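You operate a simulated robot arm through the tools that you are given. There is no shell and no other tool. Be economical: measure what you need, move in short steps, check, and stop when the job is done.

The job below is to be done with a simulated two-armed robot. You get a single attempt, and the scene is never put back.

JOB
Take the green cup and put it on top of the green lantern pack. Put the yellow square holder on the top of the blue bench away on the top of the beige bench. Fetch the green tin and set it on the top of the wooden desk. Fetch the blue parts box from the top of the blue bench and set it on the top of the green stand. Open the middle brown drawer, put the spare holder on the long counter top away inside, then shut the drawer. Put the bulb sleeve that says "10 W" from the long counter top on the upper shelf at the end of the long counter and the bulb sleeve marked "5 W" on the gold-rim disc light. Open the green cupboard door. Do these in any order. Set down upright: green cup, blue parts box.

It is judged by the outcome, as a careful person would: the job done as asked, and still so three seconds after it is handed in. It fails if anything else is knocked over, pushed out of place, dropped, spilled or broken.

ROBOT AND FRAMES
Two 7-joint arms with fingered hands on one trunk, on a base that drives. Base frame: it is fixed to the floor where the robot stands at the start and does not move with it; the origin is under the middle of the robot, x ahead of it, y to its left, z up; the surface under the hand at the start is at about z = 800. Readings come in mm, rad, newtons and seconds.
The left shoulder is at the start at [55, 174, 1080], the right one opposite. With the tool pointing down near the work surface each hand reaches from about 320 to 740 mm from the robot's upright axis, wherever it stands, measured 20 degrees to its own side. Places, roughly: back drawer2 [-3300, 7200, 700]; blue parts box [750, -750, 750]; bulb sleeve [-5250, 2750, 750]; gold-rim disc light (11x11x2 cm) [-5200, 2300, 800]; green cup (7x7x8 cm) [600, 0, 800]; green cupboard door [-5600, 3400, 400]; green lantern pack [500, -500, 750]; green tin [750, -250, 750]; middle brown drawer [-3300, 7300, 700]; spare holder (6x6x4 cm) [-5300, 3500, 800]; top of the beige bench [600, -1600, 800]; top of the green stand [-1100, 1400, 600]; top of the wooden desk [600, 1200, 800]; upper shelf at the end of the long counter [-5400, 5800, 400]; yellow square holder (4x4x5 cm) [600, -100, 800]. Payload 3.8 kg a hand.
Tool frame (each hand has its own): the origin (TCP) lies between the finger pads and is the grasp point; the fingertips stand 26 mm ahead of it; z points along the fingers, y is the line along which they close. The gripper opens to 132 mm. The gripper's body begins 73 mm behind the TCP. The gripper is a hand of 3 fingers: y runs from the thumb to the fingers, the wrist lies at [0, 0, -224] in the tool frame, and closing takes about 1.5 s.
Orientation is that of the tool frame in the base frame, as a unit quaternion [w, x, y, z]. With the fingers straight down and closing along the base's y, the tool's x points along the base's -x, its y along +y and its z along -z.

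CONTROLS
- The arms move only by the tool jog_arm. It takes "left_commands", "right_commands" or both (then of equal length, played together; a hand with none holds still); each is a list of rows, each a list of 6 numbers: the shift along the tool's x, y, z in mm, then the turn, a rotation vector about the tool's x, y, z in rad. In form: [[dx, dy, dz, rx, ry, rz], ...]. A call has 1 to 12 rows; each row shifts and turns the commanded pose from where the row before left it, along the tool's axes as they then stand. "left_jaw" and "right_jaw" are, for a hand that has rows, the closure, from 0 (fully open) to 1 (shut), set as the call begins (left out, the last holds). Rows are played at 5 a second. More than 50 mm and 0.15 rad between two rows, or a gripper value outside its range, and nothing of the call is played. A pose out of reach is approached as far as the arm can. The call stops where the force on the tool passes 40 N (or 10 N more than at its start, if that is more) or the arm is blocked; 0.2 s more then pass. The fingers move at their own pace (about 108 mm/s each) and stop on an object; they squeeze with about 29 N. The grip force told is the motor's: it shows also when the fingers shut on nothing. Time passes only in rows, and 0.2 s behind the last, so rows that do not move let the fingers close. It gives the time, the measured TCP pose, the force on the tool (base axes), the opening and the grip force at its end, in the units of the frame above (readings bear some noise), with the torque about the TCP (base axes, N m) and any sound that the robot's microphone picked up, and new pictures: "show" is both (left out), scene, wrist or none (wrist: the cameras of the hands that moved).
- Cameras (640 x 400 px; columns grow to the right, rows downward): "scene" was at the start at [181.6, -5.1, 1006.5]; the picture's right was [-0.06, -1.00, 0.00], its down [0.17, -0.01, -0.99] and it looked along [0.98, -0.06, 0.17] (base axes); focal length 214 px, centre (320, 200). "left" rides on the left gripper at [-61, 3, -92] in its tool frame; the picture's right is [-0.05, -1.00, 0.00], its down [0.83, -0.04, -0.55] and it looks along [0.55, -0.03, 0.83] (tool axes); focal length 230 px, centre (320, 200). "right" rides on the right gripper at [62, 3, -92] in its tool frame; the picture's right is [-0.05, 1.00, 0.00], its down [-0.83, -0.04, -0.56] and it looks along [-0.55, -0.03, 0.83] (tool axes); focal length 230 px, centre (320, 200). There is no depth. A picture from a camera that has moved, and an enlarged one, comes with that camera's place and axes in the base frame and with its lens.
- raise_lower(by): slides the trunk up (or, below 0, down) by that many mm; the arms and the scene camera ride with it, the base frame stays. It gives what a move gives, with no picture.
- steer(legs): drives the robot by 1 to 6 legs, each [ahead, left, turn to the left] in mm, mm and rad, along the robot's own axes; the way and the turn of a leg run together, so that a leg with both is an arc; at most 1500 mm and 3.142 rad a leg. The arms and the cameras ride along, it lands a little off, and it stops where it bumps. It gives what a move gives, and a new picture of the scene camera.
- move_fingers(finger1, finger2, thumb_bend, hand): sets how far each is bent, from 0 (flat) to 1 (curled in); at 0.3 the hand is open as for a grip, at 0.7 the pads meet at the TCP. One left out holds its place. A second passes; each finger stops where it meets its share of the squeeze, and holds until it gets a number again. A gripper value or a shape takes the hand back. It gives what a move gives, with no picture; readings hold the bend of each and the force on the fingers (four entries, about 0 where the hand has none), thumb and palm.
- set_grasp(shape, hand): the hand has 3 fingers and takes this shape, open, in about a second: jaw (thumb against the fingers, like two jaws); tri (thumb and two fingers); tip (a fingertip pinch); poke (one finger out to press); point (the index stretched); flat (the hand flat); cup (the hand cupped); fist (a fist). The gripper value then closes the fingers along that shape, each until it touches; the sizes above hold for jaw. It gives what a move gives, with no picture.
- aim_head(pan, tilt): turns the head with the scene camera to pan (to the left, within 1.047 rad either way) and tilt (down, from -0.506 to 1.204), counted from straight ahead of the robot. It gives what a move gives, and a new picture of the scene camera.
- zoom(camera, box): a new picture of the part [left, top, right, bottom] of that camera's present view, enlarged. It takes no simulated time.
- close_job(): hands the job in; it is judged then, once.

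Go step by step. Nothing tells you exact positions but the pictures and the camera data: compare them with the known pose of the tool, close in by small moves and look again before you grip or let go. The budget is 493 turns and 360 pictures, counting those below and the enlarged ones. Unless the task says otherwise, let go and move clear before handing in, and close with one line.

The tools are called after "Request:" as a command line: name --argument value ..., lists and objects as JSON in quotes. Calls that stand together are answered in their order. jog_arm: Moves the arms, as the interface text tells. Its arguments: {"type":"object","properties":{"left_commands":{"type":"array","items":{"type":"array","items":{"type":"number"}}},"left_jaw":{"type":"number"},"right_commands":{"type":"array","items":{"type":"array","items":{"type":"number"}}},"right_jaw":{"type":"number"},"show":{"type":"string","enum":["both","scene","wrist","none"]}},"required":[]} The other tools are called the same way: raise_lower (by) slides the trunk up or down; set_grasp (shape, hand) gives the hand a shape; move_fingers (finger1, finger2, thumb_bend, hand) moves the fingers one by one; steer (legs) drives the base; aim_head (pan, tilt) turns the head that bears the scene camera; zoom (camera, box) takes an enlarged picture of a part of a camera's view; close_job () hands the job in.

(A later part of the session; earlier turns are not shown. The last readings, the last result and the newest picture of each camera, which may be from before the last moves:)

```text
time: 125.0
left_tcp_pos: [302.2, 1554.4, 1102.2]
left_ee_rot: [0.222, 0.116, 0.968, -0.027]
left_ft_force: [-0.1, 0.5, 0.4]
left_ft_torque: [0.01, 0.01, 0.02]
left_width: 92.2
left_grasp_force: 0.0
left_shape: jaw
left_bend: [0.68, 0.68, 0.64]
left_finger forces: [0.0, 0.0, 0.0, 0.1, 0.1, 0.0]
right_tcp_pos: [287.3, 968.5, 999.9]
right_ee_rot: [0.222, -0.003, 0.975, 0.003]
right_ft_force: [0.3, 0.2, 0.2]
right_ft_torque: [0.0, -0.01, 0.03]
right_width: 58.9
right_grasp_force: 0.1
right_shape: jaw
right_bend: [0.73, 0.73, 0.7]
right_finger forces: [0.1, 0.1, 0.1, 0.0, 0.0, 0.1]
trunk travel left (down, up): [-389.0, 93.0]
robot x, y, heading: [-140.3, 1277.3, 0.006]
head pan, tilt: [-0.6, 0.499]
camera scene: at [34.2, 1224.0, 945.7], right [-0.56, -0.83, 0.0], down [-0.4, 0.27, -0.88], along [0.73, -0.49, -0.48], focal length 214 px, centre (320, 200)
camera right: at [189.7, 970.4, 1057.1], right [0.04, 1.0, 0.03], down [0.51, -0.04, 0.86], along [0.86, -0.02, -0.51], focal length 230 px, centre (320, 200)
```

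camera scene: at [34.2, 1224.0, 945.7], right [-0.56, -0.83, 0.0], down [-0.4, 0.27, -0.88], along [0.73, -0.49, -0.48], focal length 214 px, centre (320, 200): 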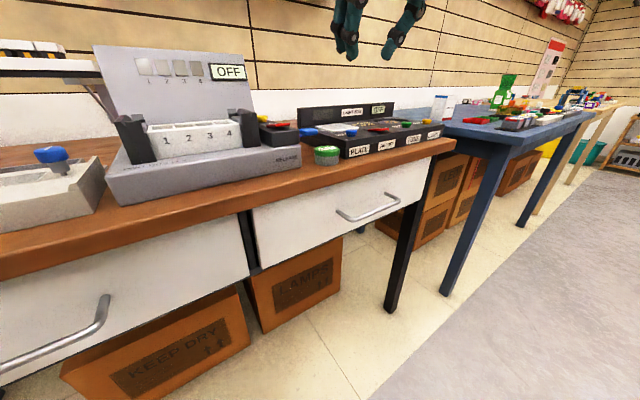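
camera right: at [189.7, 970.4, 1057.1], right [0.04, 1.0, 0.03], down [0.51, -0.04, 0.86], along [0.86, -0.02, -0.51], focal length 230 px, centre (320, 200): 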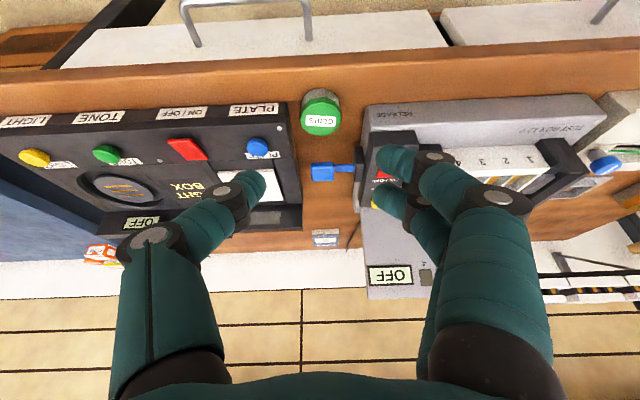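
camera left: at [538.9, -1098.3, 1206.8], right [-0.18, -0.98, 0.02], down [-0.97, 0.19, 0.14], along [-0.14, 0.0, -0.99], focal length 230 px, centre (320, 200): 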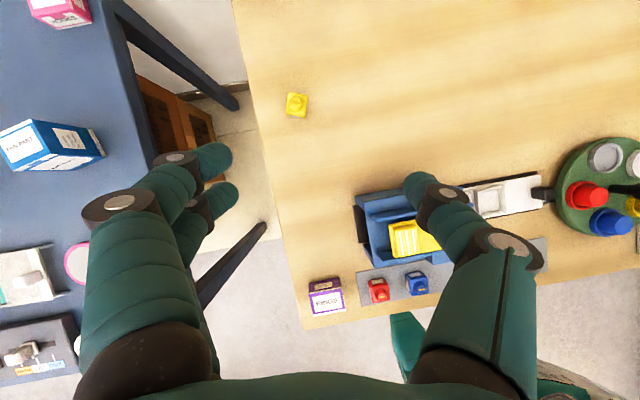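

Tin done. Now back to the blue bench for the parts box with the right hand (robot to ≈(60,-430)).

Request:
steer --legs '[[0, -1200, 0], [0, -510, -0.005], [190, 0, 0]]'

Request:
aim_head --pan -0.5 --tilt 0.5

```text
time: 141.3
left_tcp_pos: [497.4, -144.7, 1102.3]
left_ee_rot: [0.223, 0.122, 0.967, -0.028]
left_ft_force: [0.4, 0.5, 0.1]
left_ft_torque: [0.0, 0.0, 0.01]
left_width: 92.0
left_grasp_force: 0.1
left_shape: jaw
left_bend: [0.68, 0.68, 0.64]
left_finger forces: [0.0, 0.0, 0.0, 0.0, 0.0, 0.1]
right_tcp_pos: [476.2, -729.8, 999.4]
right_ee_rot: [0.223, 0.002, 0.975, 0.002]
right_ft_force: [0.4, -0.7, -0.4]
right_ft_torque: [0.05, -0.01, 0.0]
right_width: 58.9
right_grasp_force: 0.0
right_shape: jaw
right_bend: [0.73, 0.73, 0.7]
right_finger forces: [0.0, 0.0, 0.0, 0.0, 0.0, 0.1]
trunk travel left (down, up): [-389.0, 93.0]
robot x, y, heading: [52.0, -419.7, -0.003]
head pan, tilt: [-0.6, 0.499]
camera scene: at [226.0, -471.4, 945.6], right [-0.57, -0.82, 0.0], down [-0.39, 0.27, -0.88], along [0.72, -0.5, -0.48], focal length 214 px, centre (320, 200)
```

scene: 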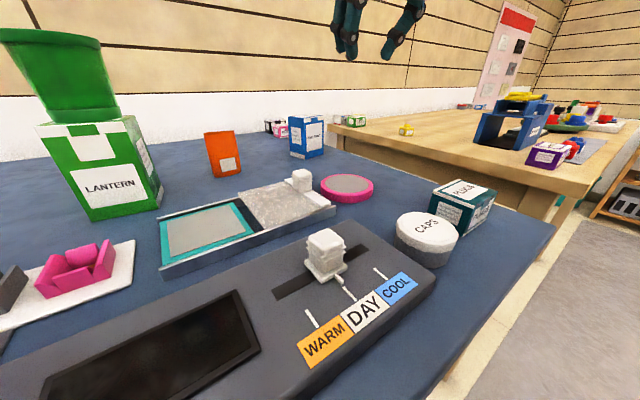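

```text
time: 142.0
left_tcp_pos: [496.3, -143.1, 1103.0]
left_ee_rot: [0.223, 0.121, 0.967, -0.027]
left_ft_force: [-1.1, -0.4, -0.7]
left_ft_torque: [0.0, -0.02, -0.01]
left_width: 92.1
left_grasp_force: 0.1
left_shape: jaw
left_bend: [0.68, 0.68, 0.64]
left_finger forces: [0.0, 0.0, 0.0, 0.0, 0.0, 0.1]
right_tcp_pos: [474.9, -730.3, 999.6]
right_ee_rot: [0.222, 0.002, 0.975, 0.002]
right_ft_force: [0.8, -0.8, -0.3]
right_ft_torque: [-0.02, 0.01, -0.04]
right_width: 59.0
right_grasp_force: 0.1
right_shape: jaw
right_bend: [0.73, 0.73, 0.7]
right_finger forces: [0.1, 0.0, 0.1, 0.0, 0.1, 0.0]
trunk travel left (down, up): [-389.0, 93.0]
robot x, y, heading: [55.4, -419.0, -0.003]
head pan, tilt: [-0.499, 0.499]
camera scene: at [230.4, -463.6, 945.7], right [-0.48, -0.88, 0.0], down [-0.42, 0.23, -0.88], along [0.77, -0.42, -0.48], focal length 214 px, centre (320, 200)
```

scene: 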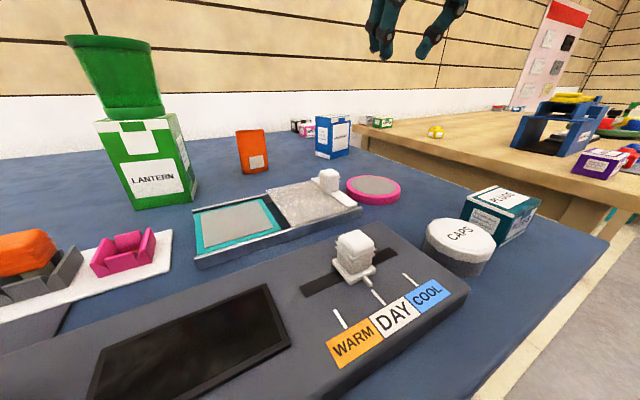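

Rotating to the box's yaw, opening the hand and moving to pre-grasp.

Request:
jog_arm --right_commands '[[0, 0, 0, -0.041, 0, -0.084], [0, 0, 0, -0.041, 0, -0.084], [-25, -5, 25, 0, 0, 0], [-25, -5, 25, 0, 0, 0], [-20, -5, 35, 0, 0, 0], [-11, -5, 40, 0, 0, 0]]' --right_jaw 0.15

```text
time: 143.4
left_tcp_pos: [497.9, -143.2, 1102.6]
left_ee_rot: [0.222, 0.122, 0.967, -0.028]
left_ft_force: [0.2, 0.2, 0.7]
left_ft_torque: [-0.02, -0.03, -0.03]
left_width: 92.1
left_grasp_force: 0.1
left_shape: jaw
left_bend: [0.68, 0.68, 0.64]
left_finger forces: [0.0, 0.0, 0.0, 0.0, 0.1, 0.0]
right_tcp_pos: [607.7, -724.0, 921.6]
right_ee_rot: [0.222, -0.089, 0.971, 0.023]
right_ft_force: [0.4, -0.4, 0.6]
right_ft_torque: [0.02, 0.04, 0.0]
right_width: 112.0
right_grasp_force: 0.1
right_shape: jaw
right_bend: [0.54, 0.54, 0.5]
right_finger forces: [0.0, 0.0, 0.1, 0.0, 0.1, 0.0]
trunk travel left (down, up): [-389.0, 93.0]
robot x, y, heading: [55.5, -417.3, -0.006]
head pan, tilt: [-0.499, 0.499]
camera scene: at [231.1, -463.2, 945.6], right [-0.48, -0.88, 0.0], down [-0.42, 0.23, -0.88], along [0.77, -0.42, -0.48], focal length 214 px, centre (320, 200)
camera right: at [512.1, -737.8, 977.8], right [-0.14, 0.99, 0.03], down [0.51, 0.05, 0.86], along [0.85, 0.13, -0.51], focal length 230 px, centre (320, 200)
```

scene: 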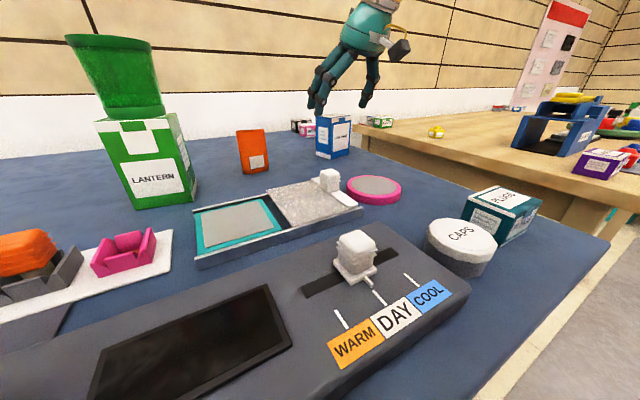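
right: 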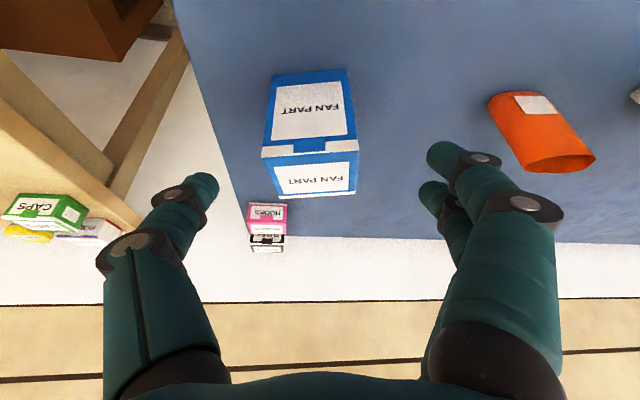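

Box centre ≈ (641,-722), height ~79. Descending around it.

Request:
jog_arm --right_commands '[[2, -2, 28, -0.026, 0, -0.054], [2, -1.5, 28, 0, 0, 0], [2, -1.5, 28, 0, 0, 0]]' --show "wrist"

```text
time: 144.2
left_tcp_pos: [496.8, -143.2, 1102.7]
left_ee_rot: [0.222, 0.122, 0.967, -0.027]
left_ft_force: [-0.5, 0.5, -1.1]
left_ft_torque: [0.0, 0.03, -0.01]
left_width: 91.7
left_grasp_force: 0.1
left_shape: jaw
left_bend: [0.68, 0.68, 0.64]
left_finger forces: [0.0, 0.1, 0.0, 0.1, 0.1, 0.0]
right_tcp_pos: [636.3, -723.6, 842.9]
right_ee_rot: [0.221, -0.118, 0.968, 0.03]
right_ft_force: [-0.9, -0.2, -0.1]
right_ft_torque: [-0.02, 0.02, -0.03]
right_width: 112.0
right_grasp_force: 0.2
right_shape: jaw
right_bend: [0.54, 0.54, 0.5]
right_finger forces: [0.0, 0.1, 0.1, 0.0, 0.0, 0.1]
trunk travel left (down, up): [-389.0, 93.0]
robot x, y, heading: [55.8, -418.7, -0.007]
head pan, tilt: [-0.499, 0.499]
camera right: at [542.1, -743.7, 899.3], right [-0.19, 0.98, 0.03], down [0.5, 0.07, 0.86], along [0.84, 0.18, -0.51], focal length 230 px, centre (320, 200)
```

right: 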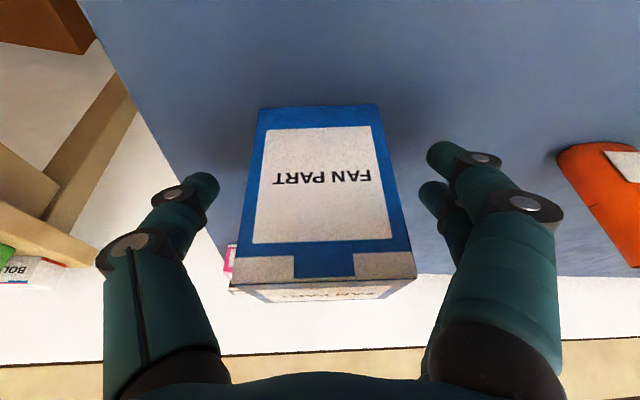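

Request:
jog_arm --right_commands '[[0, 0, 0, 0, 0, 0], [0, 0, 0, 0, 0, 0], [0, 0, 0, 0, 0, 0], [0, 0, 0, 0, 0, 0], [0, 0, 0, 0, 0, 0], [0, 0, 0, 0, 0, 0]]' --right_jaw 1 --show "wrist"

```text
time: 145.6
left_tcp_pos: [497.5, -144.3, 1102.5]
left_ee_rot: [0.222, 0.121, 0.967, -0.028]
left_ft_force: [0.3, 0.6, -0.2]
left_ft_torque: [0.0, -0.02, 0.05]
left_width: 91.9
left_grasp_force: 0.1
left_shape: jaw
left_bend: [0.68, 0.68, 0.64]
left_finger forces: [0.1, 0.1, 0.0, 0.0, 0.0, 0.0]
right_tcp_pos: [634.5, -724.2, 842.5]
right_ee_rot: [0.22, -0.117, 0.968, 0.029]
right_ft_force: [0.7, -0.6, -0.6]
right_ft_torque: [-0.02, 0.0, 0.03]
right_width: 53.5
right_grasp_force: 29.1
right_shape: jaw
right_bend: [0.73, 0.73, 0.7]
right_finger forces: [13.0, 13.3, 0.1, 0.1, 26.3, 0.1]
trunk travel left (down, up): [-389.0, 93.0]
robot x, y, heading: [55.1, -419.0, -0.006]
head pan, tilt: [-0.499, 0.499]
camera right: at [541.3, -743.7, 899.7], right [-0.19, 0.98, 0.03], down [0.5, 0.08, 0.86], along [0.84, 0.18, -0.51], focal length 230 px, centre (320, 200)
```

right: 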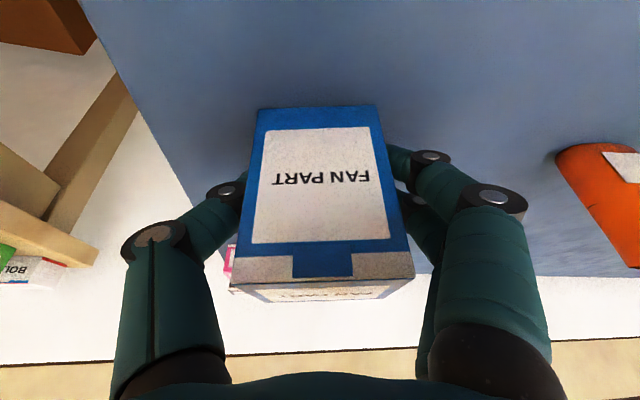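

Gripped evenly. Lift and retract.

Request:
jog_arm --right_commands '[[-13, 0, -27, 0, 0, 0], [-13, 0, -27, 0, 0, 0], [-13, 0, -27, 0, 0, 0], [22, 8, -29, 0, 0, 0], [22, 8, -29, 0, 0, 0], [22, 8, -29, 0, 0, 0], [22, 8, -29, 0, 0, 0], [22, 8, -29, 0, 0, 0]]'

```text
time: 147.4
left_tcp_pos: [496.2, -144.3, 1102.8]
left_ee_rot: [0.223, 0.121, 0.967, -0.028]
left_ft_force: [0.4, 0.5, 0.2]
left_ft_torque: [-0.03, 0.0, 0.0]
left_width: 91.9
left_grasp_force: 0.1
left_shape: jaw
left_bend: [0.68, 0.68, 0.64]
left_finger forces: [0.0, 0.1, 0.1, 0.0, 0.1, 0.1]
right_tcp_pos: [468.6, -726.9, 1016.1]
right_ee_rot: [0.22, -0.117, 0.968, 0.03]
right_ft_force: [-0.3, -0.4, -0.9]
right_ft_torque: [0.01, -0.02, 0.03]
right_width: 53.4
right_grasp_force: 28.7
right_shape: jaw
right_bend: [0.73, 0.73, 0.7]
right_finger forces: [13.1, 13.2, 0.0, 0.0, 26.3, 0.0]
trunk travel left (down, up): [-389.0, 93.0]
robot x, y, heading: [53.8, -422.7, -0.002]
head pan, tilt: [-0.499, 0.499]
camera scene: at [229.6, -463.7, 945.9], right [-0.48, -0.88, 0.0], down [-0.42, 0.23, -0.88], along [0.77, -0.42, -0.48], focal length 214 px, centre (320, 200)
camera right: at [373.7, -746.3, 1071.5], right [-0.19, 0.98, 0.03], down [0.5, 0.07, 0.86], along [0.84, 0.18, -0.51], focal length 230 px, centre (320, 200)
```

scene: 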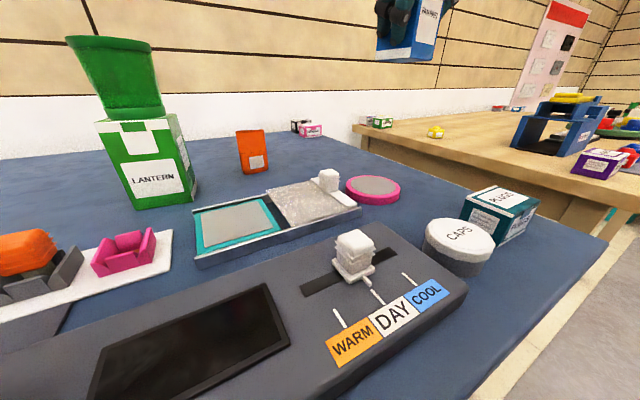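
right: 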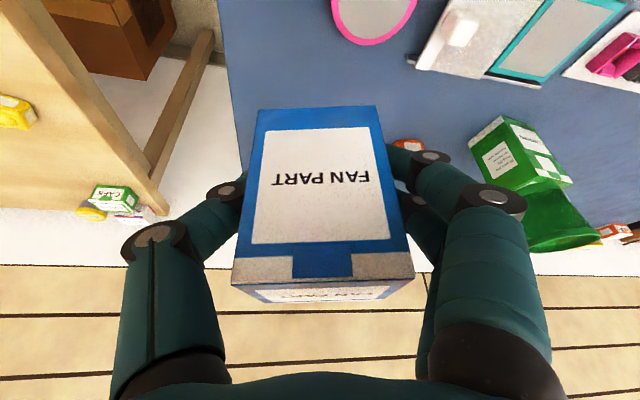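

Backing away and turning toward the green stand.

Request:
steer --legs '[[-500, 0, 0], [0, 0, 1.94]]'

Request:
aim_head --pan 0.0 --tilt 0.2

```text
time: 154.9
left_tcp_pos: [-843.0, -82.2, 1101.9]
left_ee_rot: [-0.153, 0.711, -0.667, -0.164]
left_ft_force: [-0.4, -0.2, -0.6]
left_ft_torque: [-0.01, 0.01, -0.01]
left_width: 92.2
left_grasp_force: 0.1
left_shape: jaw
left_bend: [0.68, 0.68, 0.64]
left_finger forces: [0.0, 0.0, 0.0, 0.0, 0.1, 0.1]
right_tcp_pos: [-282.4, 73.2, 1014.9]
right_ee_rot: [-0.105, 0.853, -0.473, -0.196]
right_ft_force: [0.2, 0.7, 0.3]
right_ft_torque: [0.01, 0.03, 0.02]
right_width: 52.9
right_grasp_force: 28.3
right_shape: jaw
right_bend: [0.73, 0.73, 0.7]
right_finger forces: [13.0, 13.1, 0.0, 0.0, 26.1, 0.1]
trunk travel left (down, up): [-389.0, 93.0]
robot x, y, heading: [-449.0, -414.5, 1.884]
head pan, tilt: [-0.499, 0.499]
camera scene: at [-457.7, -236.2, 945.7], right [0.98, -0.19, 0.0], down [-0.09, -0.47, -0.88], along [0.17, 0.86, -0.48], focal length 214 px, centre (320, 200)
```

scene: 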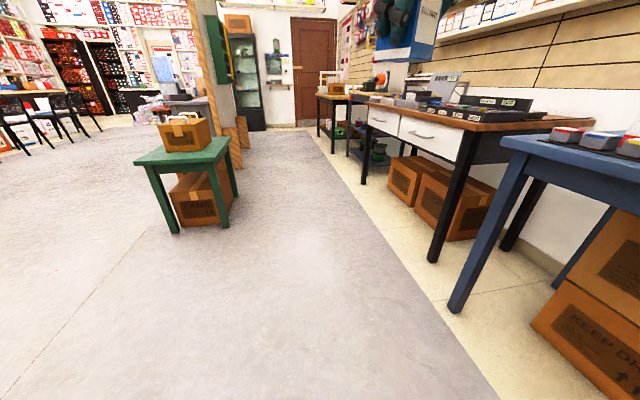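

```text
time: 155.8
left_tcp_pos: [-844.0, -80.5, 1101.9]
left_ee_rot: [-0.153, 0.711, -0.666, -0.162]
left_ft_force: [0.6, 0.3, -1.0]
left_ft_torque: [-0.03, -0.03, 0.01]
left_width: 92.1
left_grasp_force: 0.0
left_shape: jaw
left_bend: [0.68, 0.68, 0.64]
left_finger forces: [0.0, 0.1, 0.0, 0.0, 0.2, 0.0]
right_tcp_pos: [-282.5, 73.1, 1014.8]
right_ee_rot: [-0.106, 0.852, -0.474, -0.196]
right_ft_force: [0.0, 0.0, -0.7]
right_ft_torque: [-0.01, 0.03, 0.0]
right_width: 53.2
right_grasp_force: 29.0
right_shape: jaw
right_bend: [0.73, 0.73, 0.7]
right_finger forces: [12.9, 13.0, 0.0, 0.0, 26.0, 0.1]
trunk travel left (down, up): [-389.0, 93.0]
robot x, y, heading: [-444.7, -414.8, 1.88]
head pan, tilt: [0.0, 0.201]
camera scene: at [-503.2, -236.8, 973.3], right [0.95, 0.3, 0.0], down [0.06, -0.19, -0.98], along [-0.3, 0.93, -0.2], focal length 214 px, centre (320, 200)
```

scene: 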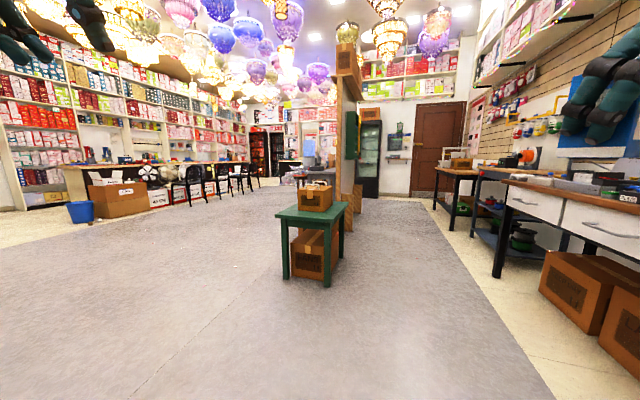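

The green stand is ahead with a cardboard box on it. I'll drive so its near right corner is on the right-hand side, facing +y.

Request:
steer --legs '[[0, 0, -0.31], [900, 795, 0]]'

Request:
aim_head --pan -0.4 --tilt 0.6

```text
time: 159.5
left_tcp_pos: [-811.5, 215.6, 1099.8]
left_ee_rot: [0.176, -0.599, 0.769, 0.137]
left_ft_force: [0.3, 0.3, -0.6]
left_ft_torque: [-0.05, 0.02, 0.0]
left_width: 92.2
left_grasp_force: 0.1
left_shape: jaw
left_bend: [0.68, 0.68, 0.64]
left_finger forces: [0.1, 0.0, 0.1, 0.0, 0.0, 0.1]
right_tcp_pos: [-229.3, 191.1, 1013.9]
right_ee_rot: [-0.134, 0.768, -0.601, -0.177]
right_ft_force: [0.2, 0.3, -0.5]
right_ft_torque: [-0.03, -0.01, 0.03]
right_width: 53.3
right_grasp_force: 28.9
right_shape: jaw
right_bend: [0.73, 0.73, 0.7]
right_finger forces: [13.0, 13.3, 0.1, 0.1, 26.3, 0.0]
trunk travel left (down, up): [-389.0, 93.0]
robot x, y, heading: [-536.3, -226.0, 1.571]
head pan, tilt: [0.0, 0.201]
stopped in leg 2: the robot was blocked; the commanded pose is now the measured one
camera scene: at [-533.7, -36.6, 972.9], right [1.0, 0.0, 0.0], down [0.0, -0.2, -0.98], along [0.0, 0.98, -0.2], focal length 214 px, centre (320, 200)
```

scene: 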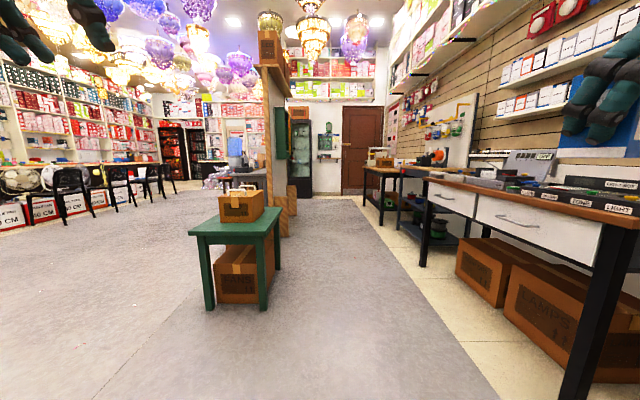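

```text
time: 160.4
left_tcp_pos: [-811.1, 213.0, 1102.3]
left_ee_rot: [0.177, -0.6, 0.768, 0.137]
left_ft_force: [-0.5, 0.6, -0.3]
left_ft_torque: [-0.03, 0.01, -0.04]
left_width: 92.3
left_grasp_force: 0.1
left_shape: jaw
left_bend: [0.68, 0.68, 0.64]
left_finger forces: [0.0, 0.1, 0.0, 0.0, 0.0, 0.1]
right_tcp_pos: [-229.5, 188.0, 1014.6]
right_ee_rot: [-0.135, 0.769, -0.6, -0.176]
right_ft_force: [0.0, -0.6, 0.1]
right_ft_torque: [-0.02, 0.0, -0.02]
right_width: 53.1
right_grasp_force: 29.2
right_shape: jaw
right_bend: [0.73, 0.73, 0.7]
right_finger forces: [12.9, 13.3, 0.1, 0.0, 26.3, 0.0]
trunk travel left (down, up): [-389.0, 93.0]
robot x, y, heading: [-533.4, -225.5, 1.569]
head pan, tilt: [-0.4, 0.6]
camera scene: at [-499.8, -50.7, 936.7], right [0.92, -0.39, 0.0], down [-0.22, -0.52, -0.83], along [0.32, 0.76, -0.56], focal length 214 px, centre (320, 200)
```

scene: 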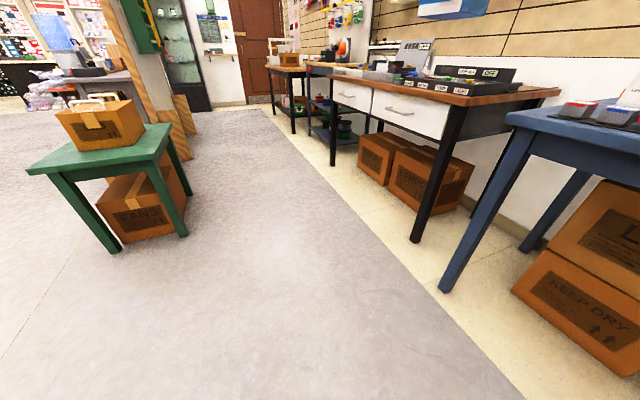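

Blocked by something unseen; look left.

Request:
aim_head --pan 1.04 --tilt 0.7

```text
time: 161.9
left_tcp_pos: [-811.8, 212.5, 1103.0]
left_ee_rot: [0.177, -0.6, 0.768, 0.138]
left_ft_force: [-0.1, -0.7, -0.2]
left_ft_torque: [-0.03, 0.02, -0.02]
left_width: 92.2
left_grasp_force: 0.0
left_shape: jaw
left_bend: [0.68, 0.68, 0.64]
left_finger forces: [0.0, 0.1, 0.1, 0.0, 0.0, 0.0]
right_tcp_pos: [-229.9, 188.7, 1016.4]
right_ee_rot: [-0.135, 0.769, -0.6, -0.177]
right_ft_force: [0.4, 0.0, -0.4]
right_ft_torque: [-0.01, 0.02, -0.01]
right_width: 53.1
right_grasp_force: 29.1
right_shape: jaw
right_bend: [0.73, 0.73, 0.7]
right_finger forces: [12.9, 13.4, 0.0, 0.1, 26.3, 0.1]
trunk travel left (down, up): [-389.0, 93.0]
robot x, y, heading: [-536.3, -229.6, 1.568]
head pan, tilt: [1.04, 0.7]
camera scene: at [-607.4, -89.2, 928.0], right [0.51, 0.86, 0.0], down [0.56, -0.33, -0.77], along [-0.66, 0.39, -0.64], focal length 214 px, centre (320, 200)
```

scene: 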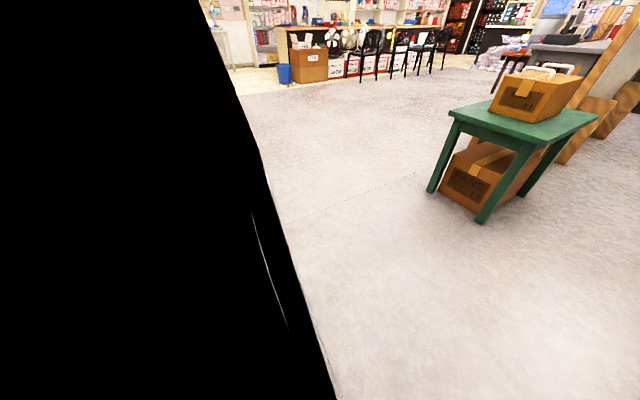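

A tall black object stands right on my left. Go ahead first, then left.

Request:
steer --legs '[[0, -60, 0], [700, 0, 0], [0, 700, 0]]'

Request:
aim_head --pan -0.3 --tilt 0.6

```text
time: 172.8
left_tcp_pos: [-1447.6, 927.6, 1102.6]
left_ee_rot: [0.176, -0.597, 0.77, 0.137]
left_ft_force: [0.2, -0.4, -0.6]
left_ft_torque: [-0.04, 0.04, 0.0]
left_width: 92.0
left_grasp_force: 0.1
left_shape: jaw
left_bend: [0.68, 0.68, 0.64]
left_finger forces: [0.0, 0.1, 0.0, 0.0, 0.0, 0.0]
right_tcp_pos: [-864.9, 899.4, 1014.7]
right_ee_rot: [-0.135, 0.767, -0.603, -0.176]
right_ft_force: [0.7, -1.0, -1.2]
right_ft_torque: [0.03, 0.0, 0.01]
right_width: 53.0
right_grasp_force: 29.4
right_shape: jaw
right_bend: [0.73, 0.73, 0.7]
right_finger forces: [13.0, 13.2, 0.0, 0.0, 26.4, 0.1]
trunk travel left (down, up): [-389.0, 93.0]
robot x, y, heading: [-1172.6, 480.6, 1.563]
head pan, tilt: [1.04, 0.7]
camera scene: at [-1244.7, 624.5, 928.0], right [0.51, 0.86, 0.0], down [0.55, -0.33, -0.76], along [-0.66, 0.39, -0.64], focal length 214 px, centre (320, 200)
```

scene: 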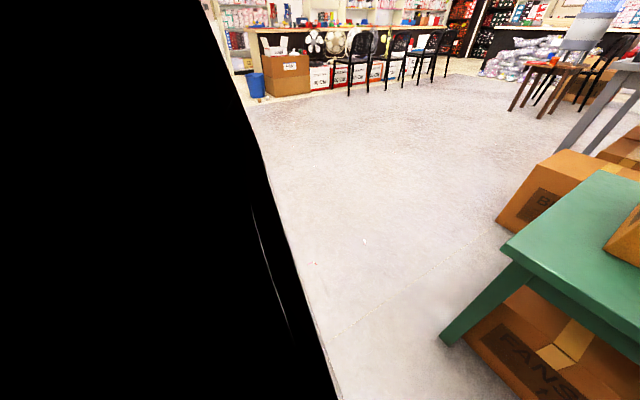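

```text
time: 174.3
left_tcp_pos: [-1446.2, 928.1, 1102.6]
left_ee_rot: [0.178, -0.597, 0.77, 0.137]
left_ft_force: [-0.5, -0.3, -0.5]
left_ft_torque: [0.02, 0.0, 0.0]
left_width: 92.3
left_grasp_force: 0.1
left_shape: jaw
left_bend: [0.68, 0.68, 0.64]
left_finger forces: [0.0, 0.1, 0.0, 0.0, 0.0, 0.0]
right_tcp_pos: [-864.7, 899.0, 1014.8]
right_ee_rot: [-0.136, 0.766, -0.603, -0.176]
right_ft_force: [0.8, 0.0, -0.9]
right_ft_torque: [-0.01, 0.0, -0.04]
right_width: 52.7
right_grasp_force: 29.3
right_shape: jaw
right_bend: [0.73, 0.73, 0.7]
right_finger forces: [12.9, 13.3, 0.0, 0.0, 26.3, 0.1]
trunk travel left (down, up): [-389.0, 93.0]
robot x, y, heading: [-1172.9, 482.9, 1.565]
head pan, tilt: [-0.3, 0.6]
camera scene: at [-1145.0, 665.2, 936.6], right [0.95, -0.3, 0.0], down [-0.17, -0.54, -0.83], along [0.25, 0.79, -0.57], focal length 214 px, centre (320, 200)
```

scene: 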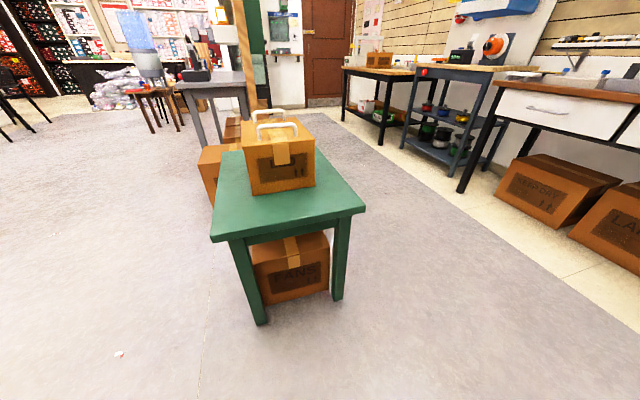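

Stand top front band is free (y≈1150–1340, z≈520). Position the robot so the spot (-985,1235) matches the grasp geometry, then lower the trunk.

Request:
steer --legs '[[173, 117, 0.006]]'

Request:
raise_lower --by -220

Request:
aim_head --pan -0.5 --tilt 0.6

```text
time: 176.0
left_tcp_pos: [-1562.0, 1099.9, 1103.5]
left_ee_rot: [0.177, -0.597, 0.77, 0.138]
left_ft_force: [0.2, -0.2, 0.1]
left_ft_torque: [0.0, 0.01, -0.02]
left_width: 92.3
left_grasp_force: 0.0
left_shape: jaw
left_bend: [0.68, 0.68, 0.64]
left_finger forces: [0.1, 0.1, 0.0, 0.0, 0.1, 0.1]
right_tcp_pos: [-980.0, 1072.3, 1015.7]
right_ee_rot: [-0.136, 0.766, -0.603, -0.177]
right_ft_force: [0.4, 0.2, -0.7]
right_ft_torque: [0.01, -0.03, 0.01]
right_width: 53.1
right_grasp_force: 29.0
right_shape: jaw
right_bend: [0.73, 0.73, 0.7]
right_finger forces: [12.9, 13.3, 0.1, 0.1, 26.3, 0.0]
trunk travel left (down, up): [-389.0, 93.0]
robot x, y, heading: [-1285.2, 656.9, 1.564]
head pan, tilt: [-0.3, 0.6]
camera scene: at [-1260.0, 837.5, 936.6], right [0.95, -0.3, 0.0], down [-0.17, -0.54, -0.82], along [0.25, 0.79, -0.57], focal length 214 px, centre (320, 200)
```

scene: 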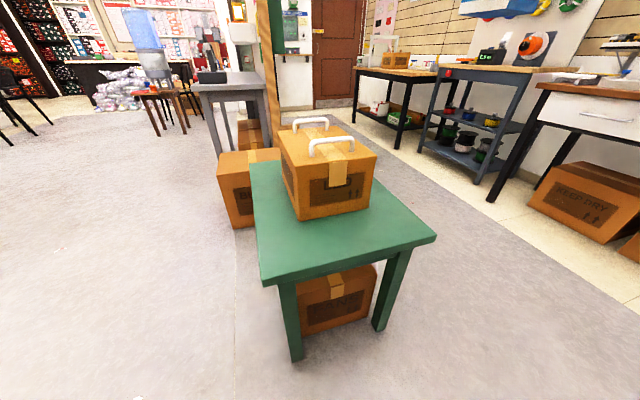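

```text
time: 178.3
left_tcp_pos: [-1560.9, 1098.8, 883.2]
left_ee_rot: [0.178, -0.597, 0.77, 0.137]
left_ft_force: [-0.6, 0.0, -0.1]
left_ft_torque: [-0.02, -0.02, 0.02]
left_width: 92.4
left_grasp_force: 0.1
left_shape: jaw
left_bend: [0.68, 0.68, 0.64]
left_finger forces: [0.0, 0.1, 0.0, 0.0, 0.0, 0.1]
right_tcp_pos: [-979.7, 1071.6, 796.2]
right_ee_rot: [-0.135, 0.767, -0.602, -0.177]
right_ft_force: [0.0, 0.7, -1.5]
right_ft_torque: [0.01, 0.0, -0.01]
right_width: 53.1
right_grasp_force: 28.8
right_shape: jaw
right_bend: [0.73, 0.73, 0.7]
right_finger forces: [13.0, 13.2, 0.1, 0.0, 26.3, 0.1]
trunk travel left (down, up): [-169.0, 313.0]
robot x, y, heading: [-1287.8, 654.0, 1.562]
head pan, tilt: [-0.3, 0.6]
```

```text
time: 179.0
left_tcp_pos: [-1561.0, 1099.1, 882.3]
left_ee_rot: [0.178, -0.597, 0.77, 0.139]
left_ft_force: [0.2, -0.3, -0.1]
left_ft_torque: [0.0, -0.02, -0.01]
left_width: 92.0
left_grasp_force: 0.0
left_shape: jaw
left_bend: [0.68, 0.68, 0.64]
left_finger forces: [0.0, 0.0, 0.1, 0.1, 0.0, 0.0]
right_tcp_pos: [-979.8, 1071.1, 794.5]
right_ee_rot: [-0.135, 0.767, -0.602, -0.176]
right_ft_force: [-0.6, -0.1, -1.0]
right_ft_torque: [0.0, 0.02, 0.01]
right_width: 53.2
right_grasp_force: 29.0
right_shape: jaw
right_bend: [0.73, 0.73, 0.7]
right_finger forces: [13.0, 13.4, 0.1, 0.0, 26.3, 0.0]
trunk travel left (down, up): [-169.0, 313.0]
robot x, y, heading: [-1289.8, 660.8, 1.563]
head pan, tilt: [-0.499, 0.6]
camera scene: at [-1243.9, 818.1, 714.1], right [0.88, -0.48, 0.0], down [-0.27, -0.49, -0.83], along [0.4, 0.72, -0.56], focal length 214 px, centre (320, 200)
```

scene: 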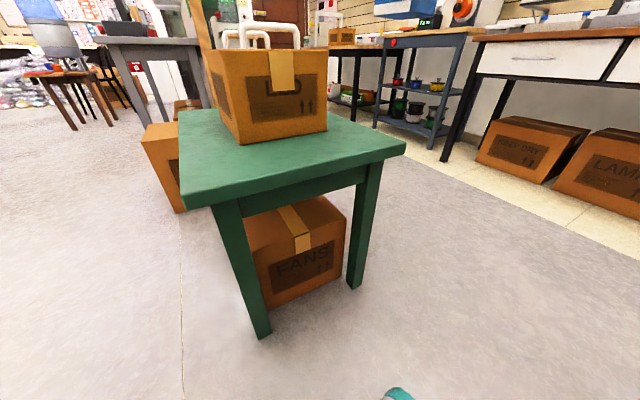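

Stand top ≈ z 545, front edge y≈1122. Moving the box over the free band and down.

Request:
jog_arm --right_commands '[[-42, -12, 20, 0, 0, 0], [-42, -12, 20, 0, 0, 0], [-42, -12, 20, 0, 0, 0], [20, 0, 42, 0, 0, 0], [20, 0, 42, 0, 0, 0], [20, 0, 42, 0, 0, 0]]'

```text
time: 180.4
left_tcp_pos: [-1562.3, 1099.7, 882.3]
left_ee_rot: [0.177, -0.597, 0.77, 0.137]
left_ft_force: [0.7, -0.1, -0.9]
left_ft_torque: [0.01, 0.01, -0.02]
left_width: 92.1
left_grasp_force: 0.1
left_shape: jaw
left_bend: [0.68, 0.68, 0.64]
left_finger forces: [0.1, 0.0, 0.0, 0.0, 0.1, 0.0]
right_tcp_pos: [-977.6, 1222.3, 656.8]
right_ee_rot: [-0.136, 0.767, -0.602, -0.177]
right_ft_force: [-0.5, 1.0, 0.2]
right_ft_torque: [-0.03, 0.04, -0.01]
right_width: 52.9
right_grasp_force: 29.1
right_shape: jaw
right_bend: [0.73, 0.73, 0.7]
right_finger forces: [13.0, 13.1, 0.1, 0.0, 26.0, 0.0]
trunk travel left (down, up): [-169.0, 313.0]
robot x, y, heading: [-1290.3, 654.9, 1.568]
head pan, tilt: [-0.499, 0.6]
camera scene: at [-1243.7, 818.3, 714.0], right [0.87, -0.48, 0.0], down [-0.27, -0.49, -0.82], along [0.4, 0.72, -0.57], focal length 214 px, centre (320, 200)
camera right: at [-958.9, 1128.4, 712.6], right [-0.98, -0.19, 0.03], down [-0.07, 0.5, 0.86], along [-0.18, 0.84, -0.51], focal length 230 px, centre (320, 200)
```

scene: 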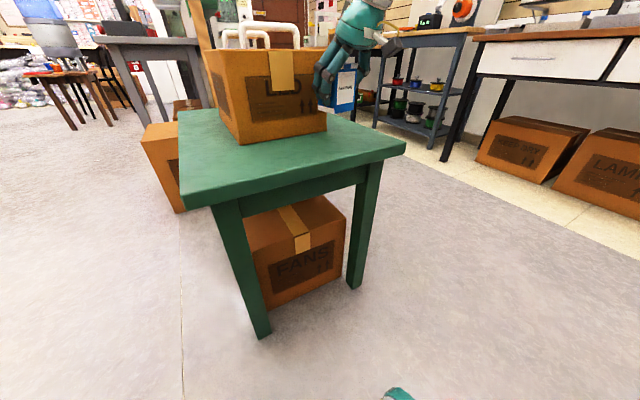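
right: 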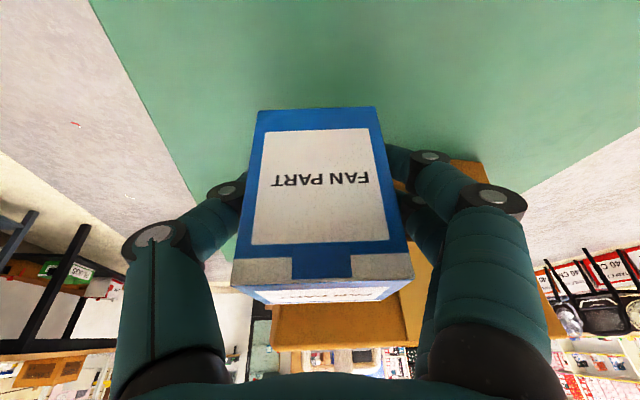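

Position good. Lowering with the trunk in steps.

Request:
raise_lower --by -50

Request:
raise_lower --by -8

Request:
zoom --camera "scene" --box '[200, 0, 440, 150]'

```text
time: 181.3
left_tcp_pos: [-1561.8, 1098.9, 832.8]
left_ee_rot: [0.177, -0.597, 0.77, 0.137]
left_ft_force: [-0.2, 0.0, 0.8]
left_ft_torque: [0.0, 0.0, 0.0]
left_width: 92.4
left_grasp_force: 0.0
left_shape: jaw
left_bend: [0.68, 0.68, 0.64]
left_finger forces: [0.1, 0.0, 0.0, 0.0, 0.0, 0.0]
right_tcp_pos: [-977.9, 1217.0, 607.0]
right_ee_rot: [-0.136, 0.767, -0.602, -0.178]
right_ft_force: [-0.6, -0.1, -0.2]
right_ft_torque: [0.0, 0.0, 0.03]
right_width: 52.9
right_grasp_force: 28.9
right_shape: jaw
right_bend: [0.73, 0.73, 0.7]
right_finger forces: [12.9, 13.1, 0.0, 0.1, 26.1, 0.1]
trunk travel left (down, up): [-119.0, 363.0]
robot x, y, heading: [-1286.4, 660.8, 1.563]
head pan, tilt: [-0.499, 0.6]
```

```text
time: 181.9
left_tcp_pos: [-1561.4, 1100.4, 825.3]
left_ee_rot: [0.178, -0.598, 0.769, 0.138]
left_ft_force: [0.6, 0.6, -0.9]
left_ft_torque: [-0.06, 0.0, -0.02]
left_width: 92.3
left_grasp_force: 0.2
left_shape: jaw
left_bend: [0.68, 0.68, 0.64]
left_finger forces: [0.1, 0.1, 0.1, 0.1, 0.1, 0.0]
right_tcp_pos: [-979.1, 1215.1, 596.9]
right_ee_rot: [-0.136, 0.767, -0.601, -0.177]
right_ft_force: [-0.5, -0.6, -1.0]
right_ft_torque: [0.01, -0.01, -0.01]
right_width: 52.5
right_grasp_force: 29.5
right_shape: jaw
right_bend: [0.73, 0.73, 0.7]
right_finger forces: [12.8, 13.1, 0.0, 0.0, 26.0, 0.0]
trunk travel left (down, up): [-111.0, 371.0]
robot x, y, heading: [-1285.2, 659.2, 1.564]
head pan, tilt: [-0.499, 0.6]
```

```text
2.67 times, centred on (320, 75) of scene
camera zoom: at [-1243.8, 822.1, 650.8], right [0.87, -0.48, 0.0], down [-0.27, -0.49, -0.83], along [0.4, 0.72, -0.56], focal length 572 px, centre (320, 533)
```

zoom: 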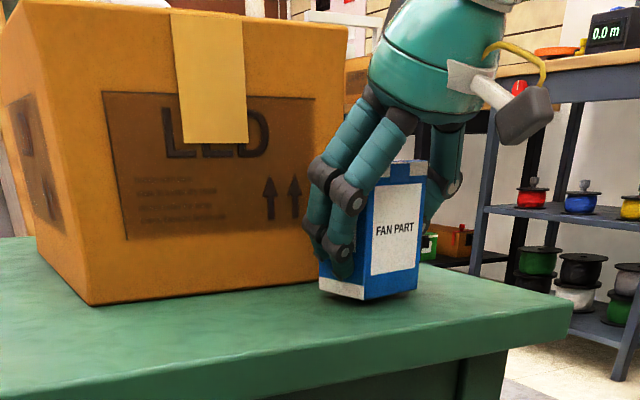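

Request:
raise_lower --by -5

Request:
raise_lower --by -4

Request:
raise_lower --by -3

```text
time: 182.5
left_tcp_pos: [-1561.4, 1099.3, 819.2]
left_ee_rot: [0.178, -0.597, 0.77, 0.138]
left_ft_force: [0.2, 0.1, 0.7]
left_ft_torque: [0.02, 0.02, 0.0]
left_width: 92.1
left_grasp_force: 0.2
left_shape: jaw
left_bend: [0.68, 0.68, 0.64]
left_finger forces: [0.1, 0.0, 0.1, 0.0, 0.1, 0.1]
right_tcp_pos: [-978.5, 1216.1, 591.9]
right_ee_rot: [-0.135, 0.766, -0.603, -0.176]
right_ft_force: [-0.1, 0.4, -0.4]
right_ft_torque: [0.0, 0.04, 0.0]
right_width: 52.8
right_grasp_force: 29.2
right_shape: jaw
right_bend: [0.73, 0.73, 0.7]
right_finger forces: [13.4, 13.5, 0.0, 0.0, 26.8, 0.0]
trunk travel left (down, up): [-106.0, 376.0]
robot x, y, heading: [-1288.7, 655.6, 1.563]
head pan, tilt: [-0.499, 0.6]
```

```text
time: 183.0
left_tcp_pos: [-1562.0, 1097.5, 816.8]
left_ee_rot: [0.178, -0.596, 0.77, 0.138]
left_ft_force: [0.4, 0.1, 0.3]
left_ft_torque: [0.0, 0.01, 0.01]
left_width: 92.3
left_grasp_force: 0.0
left_shape: jaw
left_bend: [0.68, 0.68, 0.64]
left_finger forces: [0.1, 0.0, 0.0, 0.0, 0.0, 0.0]
right_tcp_pos: [-979.6, 1217.3, 591.5]
right_ee_rot: [-0.136, 0.767, -0.601, -0.178]
right_ft_force: [1.9, -3.0, 19.9]
right_ft_torque: [0.09, -0.06, -0.03]
right_width: 53.1
right_grasp_force: 29.5
right_shape: jaw
right_bend: [0.74, 0.74, 0.7]
right_finger forces: [14.9, 14.7, 0.1, 0.1, 31.5, 0.0]
trunk travel left (down, up): [-102.0, 380.0]
robot x, y, heading: [-1287.6, 657.1, 1.563]
head pan, tilt: [-0.499, 0.6]
```

```text
time: 183.5
left_tcp_pos: [-1562.4, 1098.7, 813.7]
left_ee_rot: [0.179, -0.597, 0.77, 0.138]
left_ft_force: [-0.1, -0.4, -0.5]
left_ft_torque: [0.0, 0.02, 0.01]
left_width: 92.4
left_grasp_force: 0.1
left_shape: jaw
left_bend: [0.68, 0.68, 0.64]
left_finger forces: [0.0, 0.0, 0.1, 0.0, 0.1, 0.0]
right_tcp_pos: [-981.6, 1216.4, 591.6]
right_ee_rot: [-0.139, 0.767, -0.601, -0.179]
right_ft_force: [4.2, -4.4, 38.1]
right_ft_torque: [0.25, -0.07, -0.1]
right_width: 54.2
right_grasp_force: 29.4
right_shape: jaw
right_bend: [0.74, 0.74, 0.71]
right_finger forces: [15.7, 15.6, 0.0, 0.1, 33.8, 0.0]
trunk travel left (down, up): [-99.0, 383.0]
robot x, y, heading: [-1289.8, 655.7, 1.569]
head pan, tilt: [-0.499, 0.6]
```

Seated on the stand. Ease the load and release.

Request:
raise_lower --by 6

Request:
jog_arm --right_commands '[[0, 0, 0, 0, 0, 0], [0, 0, 0, 0, 0, 0], [0, 0, 0, 0, 0, 0], [0, 0, 0, 0, 0, 0]]' --right_jaw 0.3

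```text
time: 184.1
left_tcp_pos: [-1562.4, 1098.1, 819.3]
left_ee_rot: [0.178, -0.597, 0.77, 0.138]
left_ft_force: [-0.1, 0.0, 0.6]
left_ft_torque: [0.01, 0.01, 0.02]
left_width: 91.8
left_grasp_force: 0.0
left_shape: jaw
left_bend: [0.68, 0.68, 0.64]
left_finger forces: [0.1, 0.0, 0.1, 0.0, 0.0, 0.0]
right_tcp_pos: [-980.1, 1214.3, 591.5]
right_ee_rot: [-0.135, 0.767, -0.602, -0.176]
right_ft_force: [-1.5, 2.6, 11.5]
right_ft_torque: [0.12, 0.01, 0.02]
right_width: 54.3
right_grasp_force: 29.2
right_shape: jaw
right_bend: [0.74, 0.74, 0.71]
right_finger forces: [14.8, 15.3, 0.0, 0.0, 29.2, 0.0]
trunk travel left (down, up): [-105.0, 377.0]
robot x, y, heading: [-1287.8, 655.4, 1.56]
head pan, tilt: [-0.499, 0.6]
```

```text
time: 185.1
left_tcp_pos: [-1563.0, 1099.4, 818.8]
left_ee_rot: [0.177, -0.598, 0.77, 0.137]
left_ft_force: [0.2, 0.3, 0.8]
left_ft_torque: [0.0, -0.02, 0.02]
left_width: 92.3
left_grasp_force: 0.1
left_shape: jaw
left_bend: [0.68, 0.68, 0.64]
left_finger forces: [0.0, 0.0, 0.1, 0.1, 0.0, 0.1]
right_tcp_pos: [-979.7, 1216.6, 590.6]
right_ee_rot: [-0.135, 0.767, -0.602, -0.177]
right_ft_force: [-0.5, 0.5, -0.1]
right_ft_torque: [-0.03, 0.0, -0.01]
right_width: 92.4
right_grasp_force: 0.0
right_shape: jaw
right_bend: [0.68, 0.68, 0.64]
right_finger forces: [0.1, 0.0, 0.1, 0.0, 0.1, 0.0]
trunk travel left (down, up): [-105.0, 377.0]
robot x, y, heading: [-1287.6, 658.9, 1.567]
head pan, tilt: [-0.499, 0.6]
camera scene: at [-1243.8, 822.8, 644.2], right [0.87, -0.48, 0.0], down [-0.27, -0.49, -0.83], along [0.4, 0.72, -0.56], focal length 214 px, centre (320, 200)
camera right: at [-960.4, 1122.5, 648.2], right [-0.98, -0.19, 0.03], down [-0.07, 0.51, 0.86], along [-0.18, 0.84, -0.51], focal length 230 px, centre (320, 200)
```

scene: 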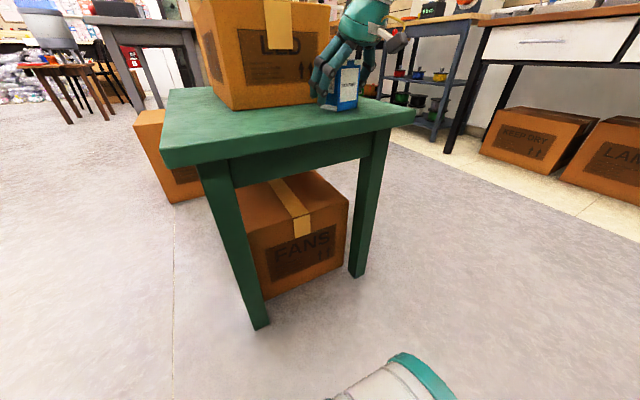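
right: 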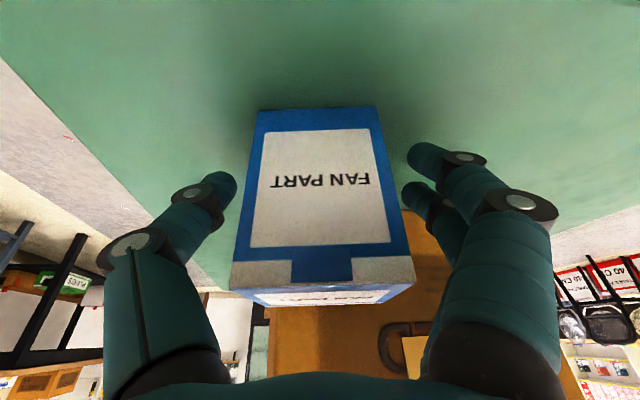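

Box stands. Retreat along the tool axis, then raise.

Request:
jog_arm --right_commands '[[0, 0, -35, 0, 0, 0], [0, 0, -35, 0, 0, 0], [0, 0, -40, 0, 0, 0], [0, 0, -40, 0, 0, 0]]' --show "scene"

Request:
raise_lower --by 284

```text
time: 186.1
left_tcp_pos: [-1562.7, 1099.9, 818.9]
left_ee_rot: [0.178, -0.597, 0.77, 0.138]
left_ft_force: [0.5, 0.7, 0.6]
left_ft_torque: [-0.02, -0.02, 0.02]
left_width: 92.3
left_grasp_force: 0.1
left_shape: jaw
left_bend: [0.68, 0.68, 0.64]
left_finger forces: [0.0, 0.1, 0.0, 0.1, 0.1, 0.0]
right_tcp_pos: [-961.4, 1153.0, 724.7]
right_ee_rot: [-0.135, 0.766, -0.603, -0.176]
right_ft_force: [-0.3, -0.4, -0.1]
right_ft_torque: [0.02, 0.01, 0.0]
right_width: 92.2
right_grasp_force: 0.1
right_shape: jaw
right_bend: [0.68, 0.68, 0.64]
right_finger forces: [0.1, 0.0, 0.0, 0.1, 0.1, 0.0]
trunk travel left (down, up): [-105.0, 377.0]
robot x, y, heading: [-1285.0, 652.9, 1.567]
head pan, tilt: [-0.499, 0.6]
camera scene: at [-1243.8, 822.7, 644.3], right [0.87, -0.48, 0.0], down [-0.27, -0.49, -0.83], along [0.4, 0.72, -0.56], focal length 214 px, centre (320, 200)
```

scene: 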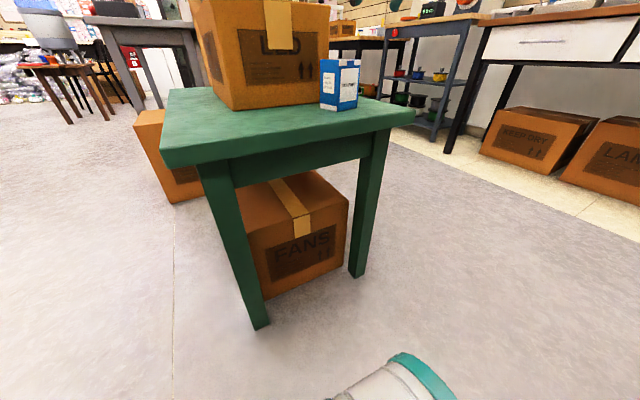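

```text
time: 188.9
left_tcp_pos: [-1560.4, 1100.4, 1102.5]
left_ee_rot: [0.178, -0.597, 0.77, 0.139]
left_ft_force: [-0.4, -0.9, -0.9]
left_ft_torque: [0.01, 0.03, 0.02]
left_width: 92.1
left_grasp_force: 0.1
left_shape: jaw
left_bend: [0.68, 0.68, 0.64]
left_finger forces: [0.1, 0.0, 0.0, 0.0, 0.0, 0.0]
right_tcp_pos: [-962.4, 1153.0, 1009.7]
right_ee_rot: [-0.135, 0.766, -0.603, -0.176]
right_ft_force: [-0.4, 0.3, 1.1]
right_ft_torque: [0.01, -0.02, 0.01]
right_width: 91.9
right_grasp_force: 0.1
right_shape: jaw
right_bend: [0.68, 0.68, 0.64]
right_finger forces: [0.0, 0.1, 0.0, 0.0, 0.1, 0.1]
trunk travel left (down, up): [-389.0, 93.0]
robot x, y, heading: [-1287.7, 659.6, 1.566]
head pan, tilt: [-0.499, 0.6]
```

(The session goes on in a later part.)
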